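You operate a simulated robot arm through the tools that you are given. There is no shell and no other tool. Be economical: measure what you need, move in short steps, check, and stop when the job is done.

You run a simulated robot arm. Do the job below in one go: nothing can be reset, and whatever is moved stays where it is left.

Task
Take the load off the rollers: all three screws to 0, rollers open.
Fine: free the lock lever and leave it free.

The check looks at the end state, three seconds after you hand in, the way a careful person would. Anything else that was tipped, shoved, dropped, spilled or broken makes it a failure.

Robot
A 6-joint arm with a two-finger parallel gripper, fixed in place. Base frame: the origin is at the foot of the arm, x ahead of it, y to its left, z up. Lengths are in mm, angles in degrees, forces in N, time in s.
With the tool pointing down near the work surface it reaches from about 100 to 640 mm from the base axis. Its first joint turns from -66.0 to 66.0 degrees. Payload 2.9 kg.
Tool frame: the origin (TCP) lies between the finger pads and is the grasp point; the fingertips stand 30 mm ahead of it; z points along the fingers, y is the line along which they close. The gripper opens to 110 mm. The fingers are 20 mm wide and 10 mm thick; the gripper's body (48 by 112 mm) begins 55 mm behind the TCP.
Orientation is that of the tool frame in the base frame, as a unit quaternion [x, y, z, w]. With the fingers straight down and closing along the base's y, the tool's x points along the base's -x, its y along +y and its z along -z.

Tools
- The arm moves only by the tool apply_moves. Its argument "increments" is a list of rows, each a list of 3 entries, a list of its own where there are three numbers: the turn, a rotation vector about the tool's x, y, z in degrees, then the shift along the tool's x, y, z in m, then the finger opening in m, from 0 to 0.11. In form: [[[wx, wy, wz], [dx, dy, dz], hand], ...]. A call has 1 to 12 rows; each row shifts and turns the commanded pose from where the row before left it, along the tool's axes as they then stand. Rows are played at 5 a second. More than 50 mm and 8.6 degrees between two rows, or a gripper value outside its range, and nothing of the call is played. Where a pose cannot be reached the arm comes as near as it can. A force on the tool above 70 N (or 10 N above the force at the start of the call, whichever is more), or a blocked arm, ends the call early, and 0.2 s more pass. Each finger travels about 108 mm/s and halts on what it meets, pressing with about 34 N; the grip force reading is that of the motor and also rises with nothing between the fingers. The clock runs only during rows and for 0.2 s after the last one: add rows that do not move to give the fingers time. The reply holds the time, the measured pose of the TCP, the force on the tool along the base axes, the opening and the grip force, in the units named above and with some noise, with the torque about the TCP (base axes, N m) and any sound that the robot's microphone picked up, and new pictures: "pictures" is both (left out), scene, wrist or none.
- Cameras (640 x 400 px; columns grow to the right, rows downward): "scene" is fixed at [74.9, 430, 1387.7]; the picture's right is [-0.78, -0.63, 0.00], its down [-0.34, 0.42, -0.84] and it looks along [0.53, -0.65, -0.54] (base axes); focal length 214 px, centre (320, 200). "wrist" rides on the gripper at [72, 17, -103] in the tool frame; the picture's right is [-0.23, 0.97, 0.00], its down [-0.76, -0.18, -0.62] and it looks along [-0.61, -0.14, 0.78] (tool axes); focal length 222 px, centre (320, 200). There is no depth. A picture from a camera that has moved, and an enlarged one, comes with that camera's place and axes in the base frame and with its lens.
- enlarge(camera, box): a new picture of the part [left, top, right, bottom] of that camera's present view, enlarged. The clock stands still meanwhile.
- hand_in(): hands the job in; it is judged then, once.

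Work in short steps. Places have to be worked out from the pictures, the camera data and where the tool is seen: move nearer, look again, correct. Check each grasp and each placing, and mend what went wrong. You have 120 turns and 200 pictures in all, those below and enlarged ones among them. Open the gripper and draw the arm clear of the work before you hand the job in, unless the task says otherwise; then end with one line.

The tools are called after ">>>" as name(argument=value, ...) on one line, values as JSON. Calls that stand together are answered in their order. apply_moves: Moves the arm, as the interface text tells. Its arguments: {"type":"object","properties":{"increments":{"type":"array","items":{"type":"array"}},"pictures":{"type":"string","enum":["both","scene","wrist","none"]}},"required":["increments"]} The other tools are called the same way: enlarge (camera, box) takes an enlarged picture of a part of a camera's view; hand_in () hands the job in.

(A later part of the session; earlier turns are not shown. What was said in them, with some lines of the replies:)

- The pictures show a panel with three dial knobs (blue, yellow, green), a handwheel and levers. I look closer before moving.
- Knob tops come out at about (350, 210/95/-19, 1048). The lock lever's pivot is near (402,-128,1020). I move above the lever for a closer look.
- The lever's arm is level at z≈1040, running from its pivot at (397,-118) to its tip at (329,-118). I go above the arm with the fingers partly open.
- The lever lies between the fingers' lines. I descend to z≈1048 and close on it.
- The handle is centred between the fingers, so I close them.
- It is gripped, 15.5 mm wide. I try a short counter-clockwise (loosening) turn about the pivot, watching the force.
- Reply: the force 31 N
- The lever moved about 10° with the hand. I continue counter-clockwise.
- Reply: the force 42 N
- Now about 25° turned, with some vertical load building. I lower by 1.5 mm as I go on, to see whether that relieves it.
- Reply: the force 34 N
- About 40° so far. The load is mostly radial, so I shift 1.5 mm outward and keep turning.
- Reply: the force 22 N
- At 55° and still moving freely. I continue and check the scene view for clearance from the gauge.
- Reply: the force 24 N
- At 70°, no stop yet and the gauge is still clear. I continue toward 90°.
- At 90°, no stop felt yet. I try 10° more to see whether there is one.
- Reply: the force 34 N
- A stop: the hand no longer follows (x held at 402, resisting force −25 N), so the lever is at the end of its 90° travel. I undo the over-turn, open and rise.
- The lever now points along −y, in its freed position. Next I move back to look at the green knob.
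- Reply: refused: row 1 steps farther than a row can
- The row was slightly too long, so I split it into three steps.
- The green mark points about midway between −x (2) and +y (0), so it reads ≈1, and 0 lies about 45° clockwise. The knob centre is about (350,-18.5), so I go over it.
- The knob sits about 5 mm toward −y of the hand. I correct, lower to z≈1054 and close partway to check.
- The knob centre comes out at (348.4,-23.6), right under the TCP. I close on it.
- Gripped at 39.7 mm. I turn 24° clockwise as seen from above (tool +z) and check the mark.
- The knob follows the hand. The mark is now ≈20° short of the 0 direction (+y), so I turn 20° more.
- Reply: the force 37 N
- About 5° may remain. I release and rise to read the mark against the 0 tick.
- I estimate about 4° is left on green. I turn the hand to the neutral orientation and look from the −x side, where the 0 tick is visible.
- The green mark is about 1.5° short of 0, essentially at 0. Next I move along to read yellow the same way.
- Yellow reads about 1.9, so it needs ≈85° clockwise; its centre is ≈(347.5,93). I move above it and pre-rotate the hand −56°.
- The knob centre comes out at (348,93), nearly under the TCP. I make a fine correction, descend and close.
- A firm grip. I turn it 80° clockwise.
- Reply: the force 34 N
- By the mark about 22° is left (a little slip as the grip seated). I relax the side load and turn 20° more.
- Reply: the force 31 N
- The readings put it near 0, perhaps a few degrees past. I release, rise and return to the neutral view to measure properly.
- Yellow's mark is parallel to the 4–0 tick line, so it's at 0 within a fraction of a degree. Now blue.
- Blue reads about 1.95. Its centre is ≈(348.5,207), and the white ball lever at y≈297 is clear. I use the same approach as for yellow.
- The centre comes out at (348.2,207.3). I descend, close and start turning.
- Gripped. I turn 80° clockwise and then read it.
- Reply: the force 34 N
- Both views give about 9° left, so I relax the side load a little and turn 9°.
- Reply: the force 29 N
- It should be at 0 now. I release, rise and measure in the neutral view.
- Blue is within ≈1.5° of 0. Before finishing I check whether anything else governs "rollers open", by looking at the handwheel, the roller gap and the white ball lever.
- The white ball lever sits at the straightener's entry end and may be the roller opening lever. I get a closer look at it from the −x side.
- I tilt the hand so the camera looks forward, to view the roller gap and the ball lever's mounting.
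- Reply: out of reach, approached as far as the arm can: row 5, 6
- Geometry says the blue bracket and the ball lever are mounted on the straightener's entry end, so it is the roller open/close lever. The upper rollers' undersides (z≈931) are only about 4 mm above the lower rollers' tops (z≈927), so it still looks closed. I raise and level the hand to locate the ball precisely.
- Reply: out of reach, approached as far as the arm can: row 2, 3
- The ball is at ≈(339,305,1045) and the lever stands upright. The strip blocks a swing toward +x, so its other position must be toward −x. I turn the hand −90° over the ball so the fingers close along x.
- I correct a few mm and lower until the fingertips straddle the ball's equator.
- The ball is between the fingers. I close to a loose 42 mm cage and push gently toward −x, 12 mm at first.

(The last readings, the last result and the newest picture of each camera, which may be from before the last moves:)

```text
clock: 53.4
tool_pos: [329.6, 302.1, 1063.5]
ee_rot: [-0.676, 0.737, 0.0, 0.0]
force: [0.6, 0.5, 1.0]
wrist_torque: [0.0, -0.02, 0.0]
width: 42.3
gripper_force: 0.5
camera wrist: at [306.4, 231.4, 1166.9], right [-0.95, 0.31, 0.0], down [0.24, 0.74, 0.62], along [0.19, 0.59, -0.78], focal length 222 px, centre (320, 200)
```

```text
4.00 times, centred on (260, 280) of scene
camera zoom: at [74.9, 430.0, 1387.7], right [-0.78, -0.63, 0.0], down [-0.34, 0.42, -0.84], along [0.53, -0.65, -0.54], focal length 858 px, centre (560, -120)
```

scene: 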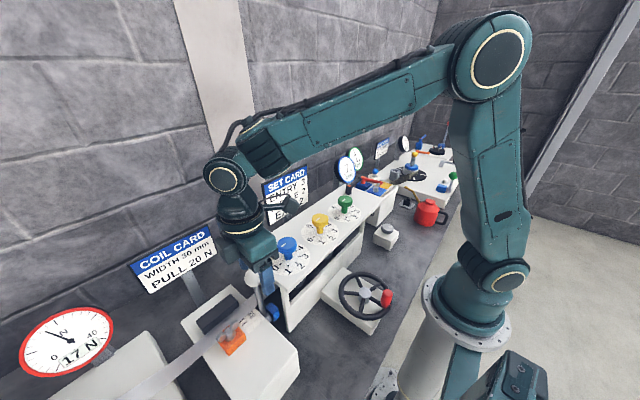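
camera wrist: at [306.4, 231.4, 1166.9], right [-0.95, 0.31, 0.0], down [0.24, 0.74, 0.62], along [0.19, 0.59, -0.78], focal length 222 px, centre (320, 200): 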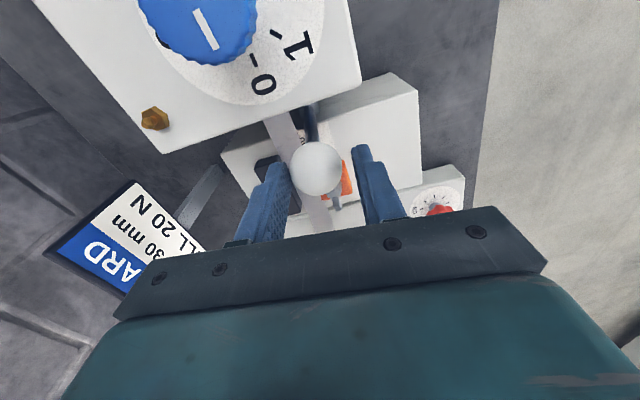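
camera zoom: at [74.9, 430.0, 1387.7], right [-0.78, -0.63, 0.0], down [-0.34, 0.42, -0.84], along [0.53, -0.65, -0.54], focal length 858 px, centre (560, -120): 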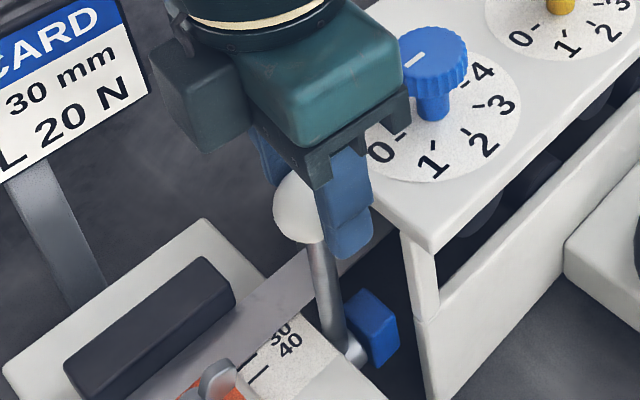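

The lever moves easily. I keep swinging it toward −x along its arc, watching the force.

>>> apply_moves(increments=[[[0, 0, 0], [0.0008, 0.01, 0.001], 0.042], [[0, 0, 0], [0.0008, 0.01, 0.002], 0.042], [[0, 0, 0], [0.0008, 0.01, 0.003], 0.042], [[0, 0, 0], [0.0008, 0.01, 0.004], 0.042], [[0, 0, 0], [0, 0, 0], 0.042]], pictures="both")

>>> enlarge(camera="scene", box=[220, 230, 316, 330])

```text
clock: 54.6
tool_pos: [289.7, 302.8, 1052.2]
ee_rot: [-0.676, 0.737, -0.001, -0.001]
force: [-0.6, 0.5, -0.3]
wrist_torque: [0.01, 0.0, -0.02]
width: 42.3
gripper_force: 0.2
camera wrist: at [266.5, 231.6, 1156.6], right [-0.95, 0.31, 0.0], down [0.24, 0.74, 0.62], along [0.19, 0.59, -0.78], focal length 222 px, centre (320, 200)
```

scene: 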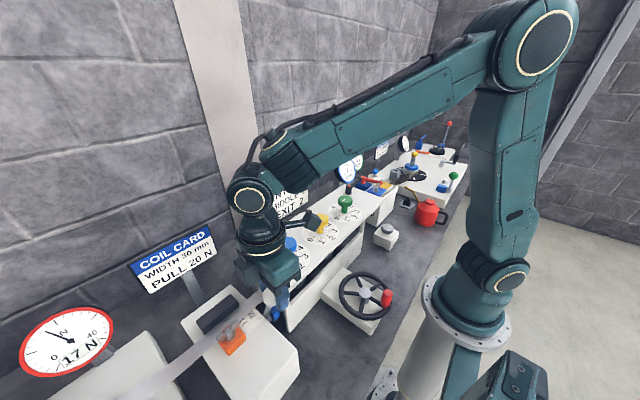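
wrist: 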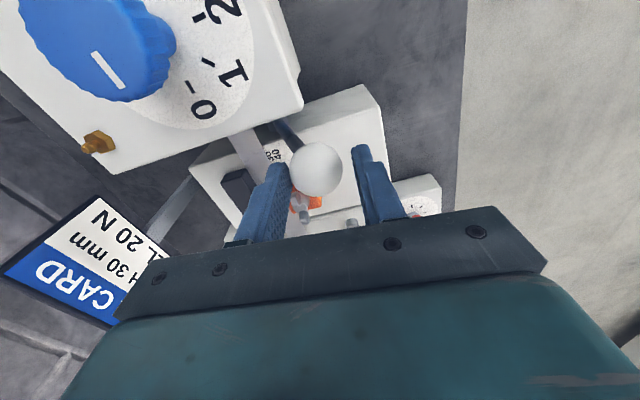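

```text
4.00 times, centred on (268, 280) of scene
camera zoom: at [74.9, 430.0, 1387.7], right [-0.78, -0.63, 0.0], down [-0.34, 0.42, -0.84], along [0.53, -0.65, -0.54], focal length 858 px, centre (528, -120)
```

zoom: 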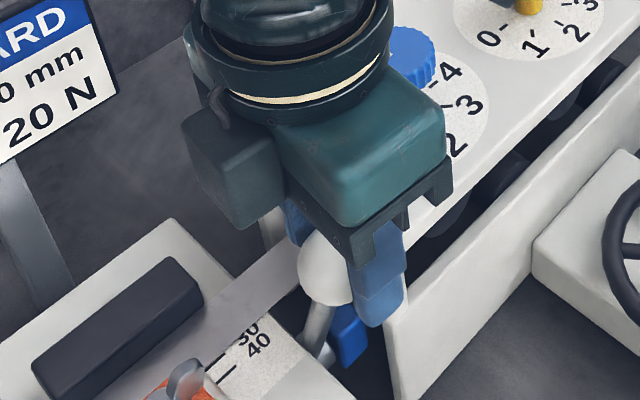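

About 20° and still free. I continue to ≈40°.

>>> apply_moves(increments=[[[0, 0, 0], [0.0008, 0.0105, 0.0045], 0.042], [[0, 0, 0], [0.0008, 0.0105, 0.005], 0.042], [[0, 0, 0], [0.0008, 0.01, 0.006], 0.042], [[0, 0, 0], [0.0008, 0.01, 0.007], 0.042], [[0, 0, 0], [0, 0, 0], 0.042]], pictures="wrist")

>>> enlarge(camera="scene", box=[230, 230, 326, 330])

```text
clock: 55.8
tool_pos: [249.0, 302.4, 1030.7]
ee_rot: [-0.675, 0.737, 0.0, -0.001]
force: [1.2, -0.5, -0.7]
wrist_torque: [-0.02, -0.02, 0.0]
width: 42.2
gripper_force: 0.2
camera wrist: at [225.8, 231.1, 1134.1], right [-0.95, 0.31, 0.0], down [0.24, 0.74, 0.62], along [0.19, 0.59, -0.78], focal length 222 px, centre (320, 200)
```

wrist: 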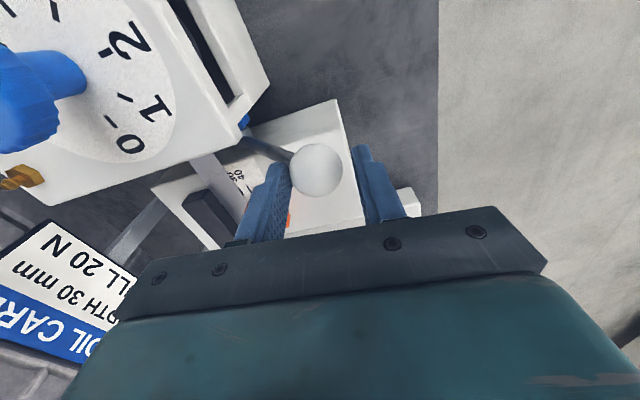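

```text
4.00 times, centred on (278, 280) of scene
camera zoom: at [74.9, 430.0, 1387.7], right [-0.78, -0.63, 0.0], down [-0.34, 0.42, -0.84], along [0.53, -0.65, -0.54], focal length 858 px, centre (488, -120)
```

zoom: 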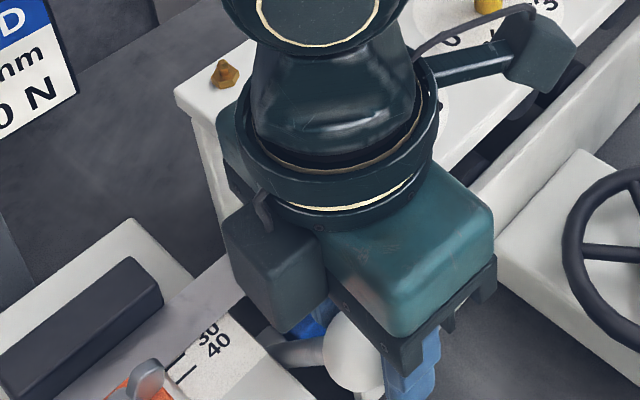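

About 40°, still free. I continue toward 60°.

>>> apply_moves(increments=[[[0, 0, 0], [0.0007, 0.009, 0.007], 0.042], [[0, 0, 0], [0.0006, 0.008, 0.0085], 0.042], [[0, 0, 0], [0.0006, 0.007, 0.0095], 0.042], [[0, 0, 0], [0.0005, 0.006, 0.01], 0.042], [[0, 0, 0], [0, 0, 0], 0.042]], pictures="wrist")

>>> enlarge(camera="scene", box=[230, 240, 326, 340])

```text
clock: 57.0
tool_pos: [220.1, 302.8, 995.3]
ee_rot: [-0.674, 0.738, 0.001, 0.002]
force: [3.8, -1.9, 19.2]
wrist_torque: [-0.11, -0.58, -0.1]
width: 44.0
gripper_force: 2.3
camera wrist: at [196.1, 232.3, 1100.1], right [-0.95, 0.31, 0.0], down [0.24, 0.74, 0.63], along [0.2, 0.59, -0.78], focal length 222 px, centre (320, 200)
```

wrist: 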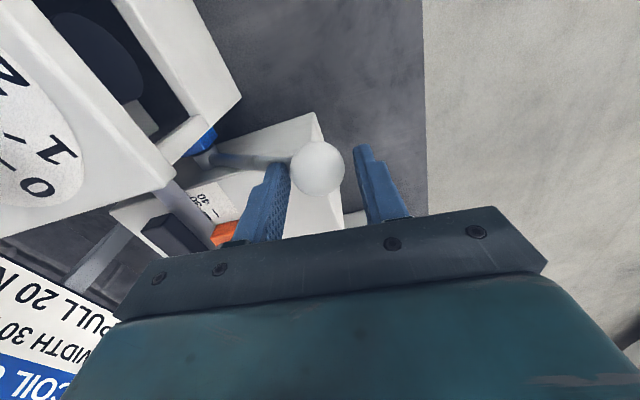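

```text
4.00 times, centred on (278, 290) of scene
camera zoom: at [74.9, 429.8, 1387.8], right [-0.78, -0.63, 0.0], down [-0.34, 0.42, -0.84], along [0.53, -0.65, -0.54], focal length 858 px, centre (488, -160)
```

zoom: 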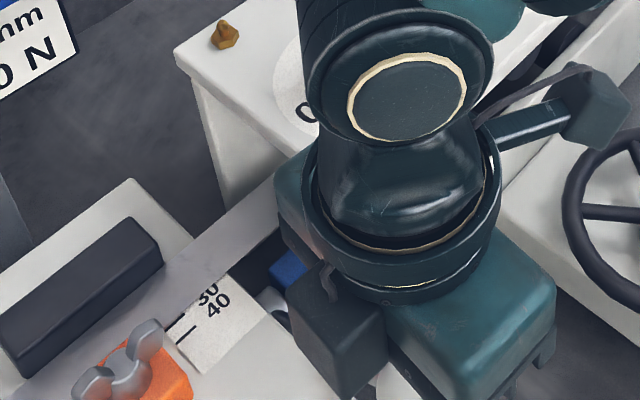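

At ≈60° I feel a slight 19 N contact, either a stop or the rod touching a fingertip. I lift 12 mm to relieve it and see whether the lever stays put.

>>> apply_moves(increments=[[[0, 0, 0], [0, 0, -0.012], 0.05], [[0, 0, 0], [0, 0, -0.028], 0.07], [[0, 0, 0], [0, 0, -0.04], 0.07], [[0, 0, 0], [0, 0, 0], 0.07]], pictures="both")

>>> enlarge(camera="wrist", box=[60, 0, 380, 200])

```text
clock: 58.0
tool_pos: [218.8, 302.0, 1076.7]
ee_rot: [-0.676, 0.737, -0.001, 0.0]
force: [-0.4, 0.1, 0.6]
wrist_torque: [0.01, 0.02, 0.01]
width: 69.9
gripper_force: 0.1
camera wrist: at [195.7, 231.5, 1180.2], right [-0.95, 0.31, 0.0], down [0.24, 0.74, 0.62], along [0.19, 0.59, -0.78], focal length 222 px, centre (320, 200)
```

scene: 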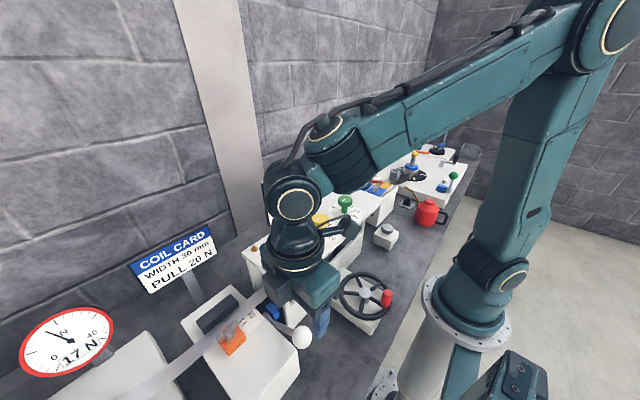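
wrist: 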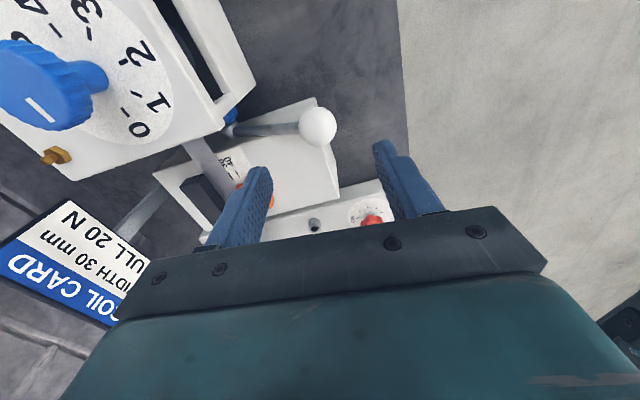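

```text
2.00 times, centred on (220, 100) of wrist
camera zoom: at [195.7, 231.5, 1180.2], right [-0.95, 0.31, 0.0], down [0.24, 0.74, 0.62], along [0.19, 0.59, -0.78], focal length 444 px, centre (520, 400)
```

zoom: 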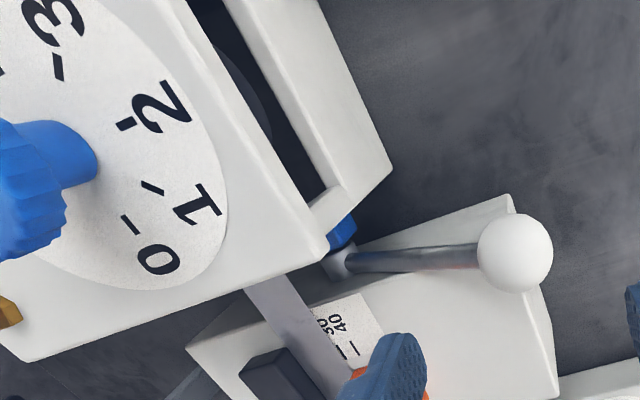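

The lever stays where I left it, at ≈61° from upright. I swing back and repeat the earlier view of the rollers to see what the lever did.

>>> apply_moves(increments=[[[0, 0, 0], [0, 0, -0.045], 0.02], [[0, 0, 8.5], [0, 0, 0], 0.02], [[0, 0, 8.5], [0, 0, 0], 0.02], [[0, 0, 8.5], [0, 0, 0], 0.02], [[0, 0, 8.5], [0, 0, 0], 0.02], [[0, 0, 8.5], [0, 0, 0], 0.02], [[0, 0, 8.5], [0, 0, 0], 0.02], [[0, 0, 8.5], [0, 0, 0], 0.02], [[0, 0, 8.5], [0, 0, 0], 0.02], [[0, 0, 8.5], [0, 0, 0], 0.02], [[0, 0, 8.5], [0, 0, 0], 0.02], [[0, 0, 0], [0, 0, 0], 0.02]], pictures="none")

>>> apply_moves(increments=[[[0, 0, 0], [-0.022, -0.02, 0.02], 0.02], [[0, 0, 0], [-0.022, -0.02, 0.025], 0.02], [[0, 0, 0], [0, 0, 0.035], 0.02], [[0, -7.5, 0], [0, 0, 0], 0.02], [[0, -7.5, 0], [0, 0, 0], 0.02], [[0, -7.5, 0], [0, 0, 0], 0.02], [[0, -7.5, 0], [0, 0, 0], 0.02], [[0, 0, 0], [0, 0, 0], 0.02]], pictures="wrist")

>>> enlarge(camera="wrist", box=[20, 90, 340, 270])

```text
clock: 60.6
tool_pos: [218.3, 302.9, 1119.2]
ee_rot: [0.001, 1.0, 0.0, -0.001]
force: [0.1, -0.3, 0.2]
wrist_torque: [-0.02, -0.04, 0.02]
width: 20.0
gripper_force: 0.2
```

```text
clock: 62.4
tool_pos: [262.9, 263.3, 1040.7]
ee_rot: [0.0, 0.966, 0.0, 0.26]
force: [0.0, 0.4, 0.4]
wrist_torque: [0.01, -0.02, 0.01]
width: 20.1
gripper_force: 0.0
camera wrist: at [149.1, 279.0, 1093.4], right [0.2, 0.97, 0.11], down [0.35, -0.18, 0.92], along [0.92, -0.14, -0.37], focal length 222 px, centre (320, 200)
```

wrist: 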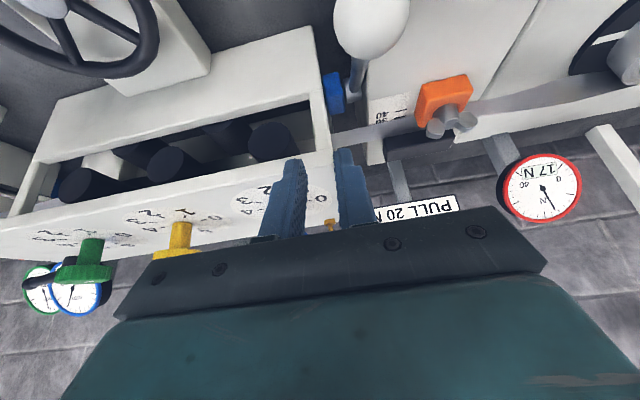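

```text
2.00 times, centred on (180, 180) of wrist
camera zoom: at [149.1, 279.0, 1093.4], right [0.2, 0.97, 0.11], down [0.35, -0.18, 0.92], along [0.92, -0.14, -0.37], focal length 444 px, centre (600, 240)
```

zoom: 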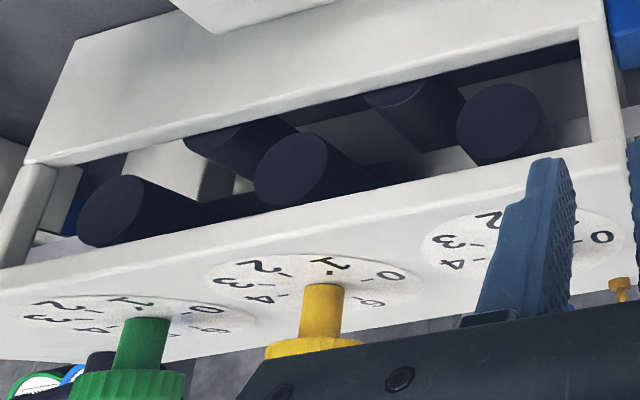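

>>> enlarge(camera="wrist", box=[100, 120, 220, 195])

>>> enlarge(camera="wrist", box=[190, 100, 310, 175])

```text
5.33 times, centred on (160, 158) of wrist
camera zoom: at [149.1, 279.0, 1093.4], right [0.2, 0.97, 0.11], down [0.35, -0.18, 0.92], along [0.92, -0.14, -0.37], focal length 1185 px, centre (1173, 427)
```

zoom: 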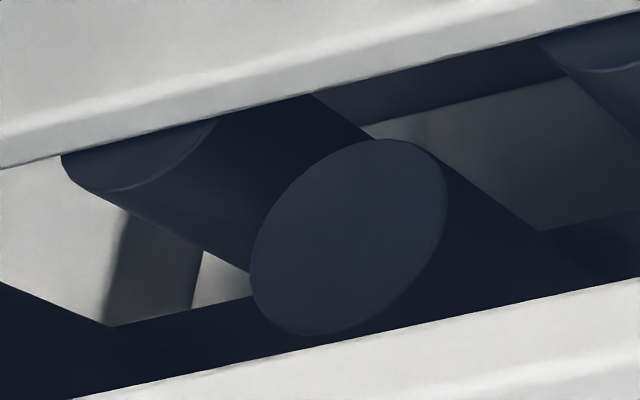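

```text
5.33 times, centred on (250, 138) of wrist
camera zoom: at [149.1, 279.0, 1093.4], right [0.2, 0.97, 0.11], down [0.35, -0.18, 0.92], along [0.92, -0.14, -0.37], focal length 1185 px, centre (693, 533)
```

zoom: 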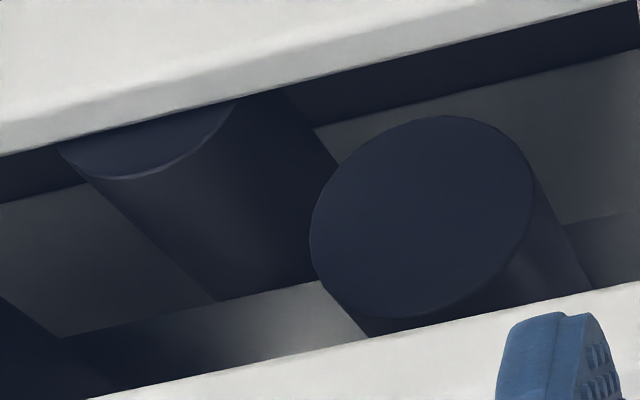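

The rollers' heights show no clear change, so the lever may not be at its end yet. I level the hand, come over the ball with closed fingers, and press it down gently to feel for a stop.

>>> apply_moves(increments=[[[0, 7.5, 0], [0, 0, 0], 0.0], [[0, 7.5, 0], [0, 0, 0], 0.0], [[0, 7.5, 0], [0, 0, 0], 0.0], [[0, 7.5, 0], [0, 0, 0], 0.0], [[0, 0, 0], [0.022, 0.02, 0], 0.0], [[0, 0, 0], [0.022, 0.02, 0], 0.0], [[0, 0, 0], [0, 0, 0.01], 0.0], [[0, 0, 0], [0, 0, 0], 0.0]], pictures="both")

```text
clock: 64.2
tool_pos: [218.7, 304.5, 1029.2]
ee_rot: [0.001, 1.0, 0.0, 0.0]
force: [-0.9, 0.2, 0.2]
wrist_torque: [0.02, -0.02, -0.01]
width: 0.0
gripper_force: 33.5
camera wrist: at [146.4, 321.1, 1133.1], right [0.23, 0.97, 0.0], down [0.76, -0.18, 0.62], along [0.61, -0.14, -0.78], focal length 222 px, centre (320, 200)
```

scene: 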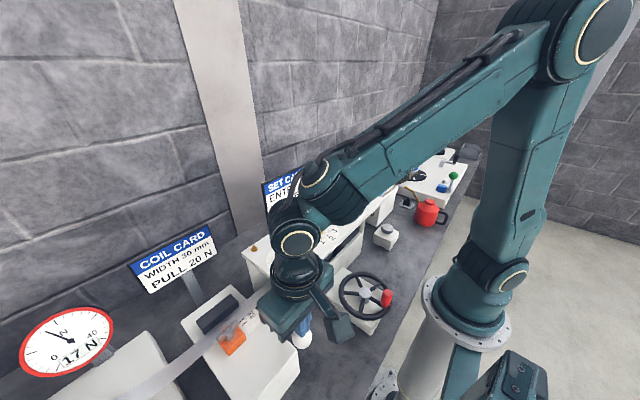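
wrist: 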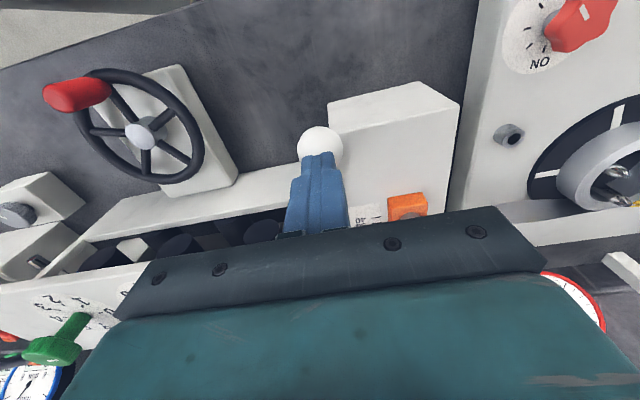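

The closed fingertips are right above the ball. I press down in small steps.

>>> apply_moves(increments=[[[0, 0, 0], [0, 0, 0.005], 0.0], [[0, 0, 0], [0, 0, 0.004], 0.0], [[0, 0, 0], [0, 0, 0.003], 0.0], [[0, 0, 0], [0, 0, 0.003], 0.0], [[0, 0, 0], [0, 0, 0.003], 0.0], [[0, 0, 0], [0, 0, 0], 0.0]], pictures="none")

```text
clock: 65.2
tool_pos: [219.4, 303.1, 1021.7]
ee_rot: [0.0, 1.0, 0.003, 0.002]
force: [-4.2, -8.7, 18.3]
wrist_torque: [-0.25, 0.1, 0.0]
width: 0.0
gripper_force: 33.8
stopped in row 5: the force on the tool passed its limit at 77 N (the readings are from after the stop); the commanded pose is now the measured one
```

The ball won't go further (77 N), so that's its end stop and the lever is fully thrown. I repeat the exact earlier roller view to compare pixel for pixel.

>>> apply_moves(increments=[[[0, 0, 0], [0, 0, -0.02], 0.02], [[0, 0, 0], [-0.022, -0.02, 0], 0.02], [[0, 0, 0], [-0.022, -0.02, 0], 0.02], [[0, -7.5, 0], [0, 0, 0], 0.02], [[0, -7.5, 0], [0, 0, 0], 0.02], [[0, -7.5, 0], [0, 0, 0], 0.02], [[0, -7.5, 0], [0, 0, 0], 0.02], [[0, 0, 0], [0.012, 0, 0.0208], 0.02], [[0, 0, 0], [0, 0, 0], 0.02]], pictures="none")

>>> enlarge(camera="wrist", box=[190, 110, 310, 185])

>>> enlarge(camera="wrist", box=[100, 130, 220, 205])

```text
clock: 67.2
tool_pos: [264.2, 263.7, 1016.1]
ee_rot: [0.0, 0.965, 0.002, 0.261]
force: [0.0, 0.4, 0.3]
wrist_torque: [0.02, 0.01, 0.01]
width: 19.8
gripper_force: 0.1
```

```text
5.33 times, centred on (250, 148) of wrist
camera zoom: at [148.9, 280.7, 1069.6], right [0.2, 0.97, 0.12], down [0.35, -0.18, 0.92], along [0.92, -0.14, -0.37], focal length 1185 px, centre (693, 480)
```

zoom: 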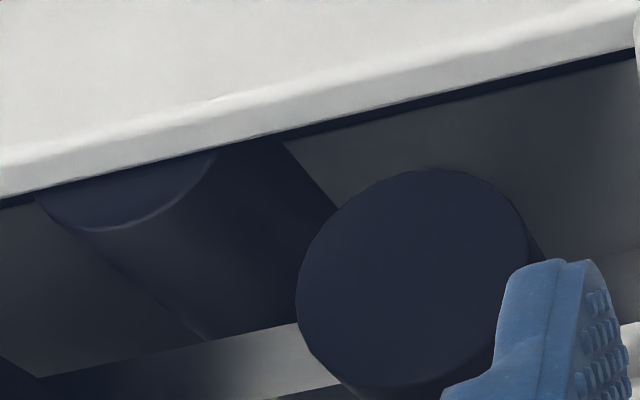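

```text
5.33 times, centred on (160, 168) of wrist
camera zoom: at [148.9, 280.7, 1069.6], right [0.2, 0.97, 0.12], down [0.35, -0.18, 0.92], along [0.92, -0.14, -0.37], focal length 1185 px, centre (1173, 373)
```

zoom: 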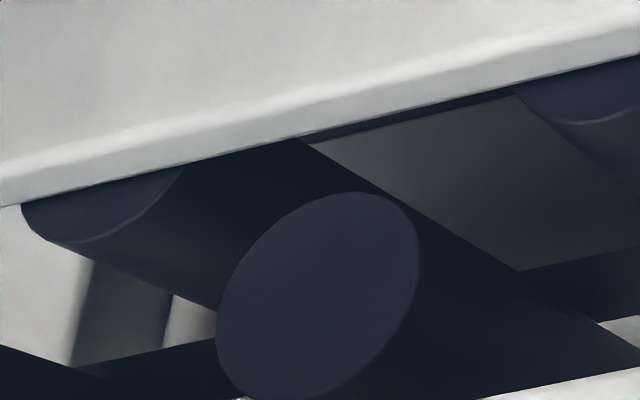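

The upper rollers' visible position hasn't changed with the lever. I clear the arm to compare the whole scene with the starting pictures.

>>> apply_moves(increments=[[[0, 7.5, 0], [0, 0, 0], 0.05], [[0, 7.5, 0], [0, 0, 0], 0.05], [[0, 7.5, 0], [0, 0, 0], 0.05], [[0, 7.5, 0], [0, 0, 0], 0.05], [[0, 0, 0], [0, 0, -0.045], 0.11], [[0, 0, 0], [0, 0, -0.045], 0.11], [[0, 0, 0], [-0.02, -0.025, -0.036], 0.11], [[0, 0, 0], [-0.02, -0.025, -0.036], 0.11], [[0, 0, 0], [-0.02, -0.025, -0.036], 0.11], [[0, 0, 0], [-0.02, -0.025, -0.036], 0.11], [[0, 0, 0], [-0.02, -0.027, -0.036], 0.11], [[0, 0, 0], [0, 0, 0], 0.11]], pictures="both")

>>> enlarge(camera="scene", box=[180, 230, 420, 380])

>>> enlarge(camera="scene", box=[240, 160, 400, 260])

```text
clock: 69.8
tool_pos: [360.4, 133.9, 1287.3]
ee_rot: [-0.001, 1.0, 0.003, 0.002]
force: [0.3, -1.0, 0.5]
wrist_torque: [0.01, 0.01, 0.01]
width: 110.0
gripper_force: 0.0
camera wrist: at [288.3, 151.2, 1389.9], right [0.23, 0.97, 0.01], down [0.76, -0.18, 0.62], along [0.61, -0.14, -0.78], focal length 222 px, centre (320, 200)
```

scene: 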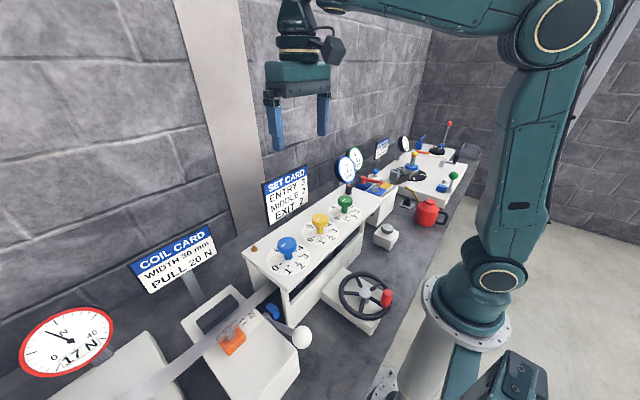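
wrist: 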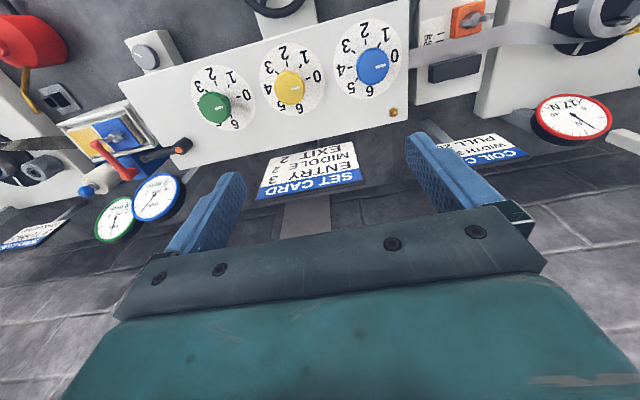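

```text
2.67 times, centred on (300, 305) of scene
camera zoom: at [74.9, 430.0, 1387.7], right [-0.78, -0.63, 0.0], down [-0.34, 0.42, -0.84], along [0.53, -0.65, -0.54], focal length 572 px, centre (373, -80)
```

zoom: 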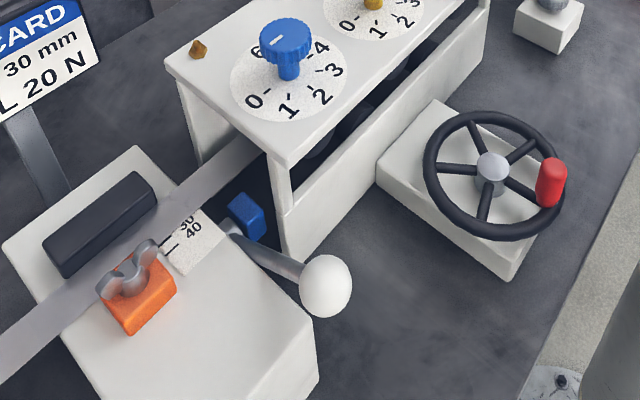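

```text
4.00 times, centred on (320, 210) of scene
camera zoom: at [74.9, 430.0, 1387.7], right [-0.78, -0.63, 0.0], down [-0.34, 0.42, -0.84], along [0.53, -0.65, -0.54], focal length 858 px, centre (320, 160)
```

zoom: 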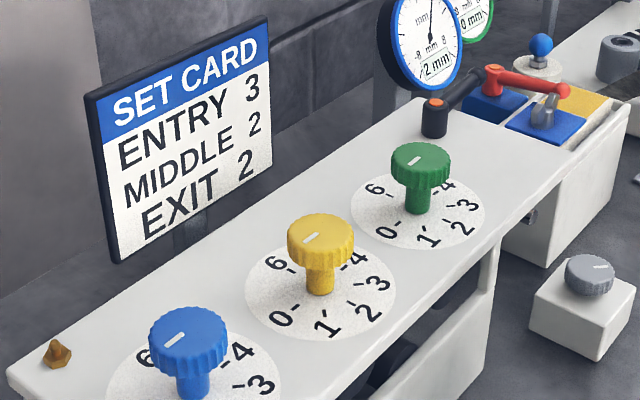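

All three marks sit on 0, the lock lever is swung to its free stop, and the roller throw lever is at its open stop. Nothing else looks disturbed, and the arm is clear with the gripper open, so I hand in.

>>> hand_in()

```text
The job is handed in.
```

I handed the job in with all three screws at 0 (blue and green within about 1.5°) and the lock lever free. I also threw the white ball lever to its end stop as the roller opener, but that is an inference: the rollers didn't visibly move.
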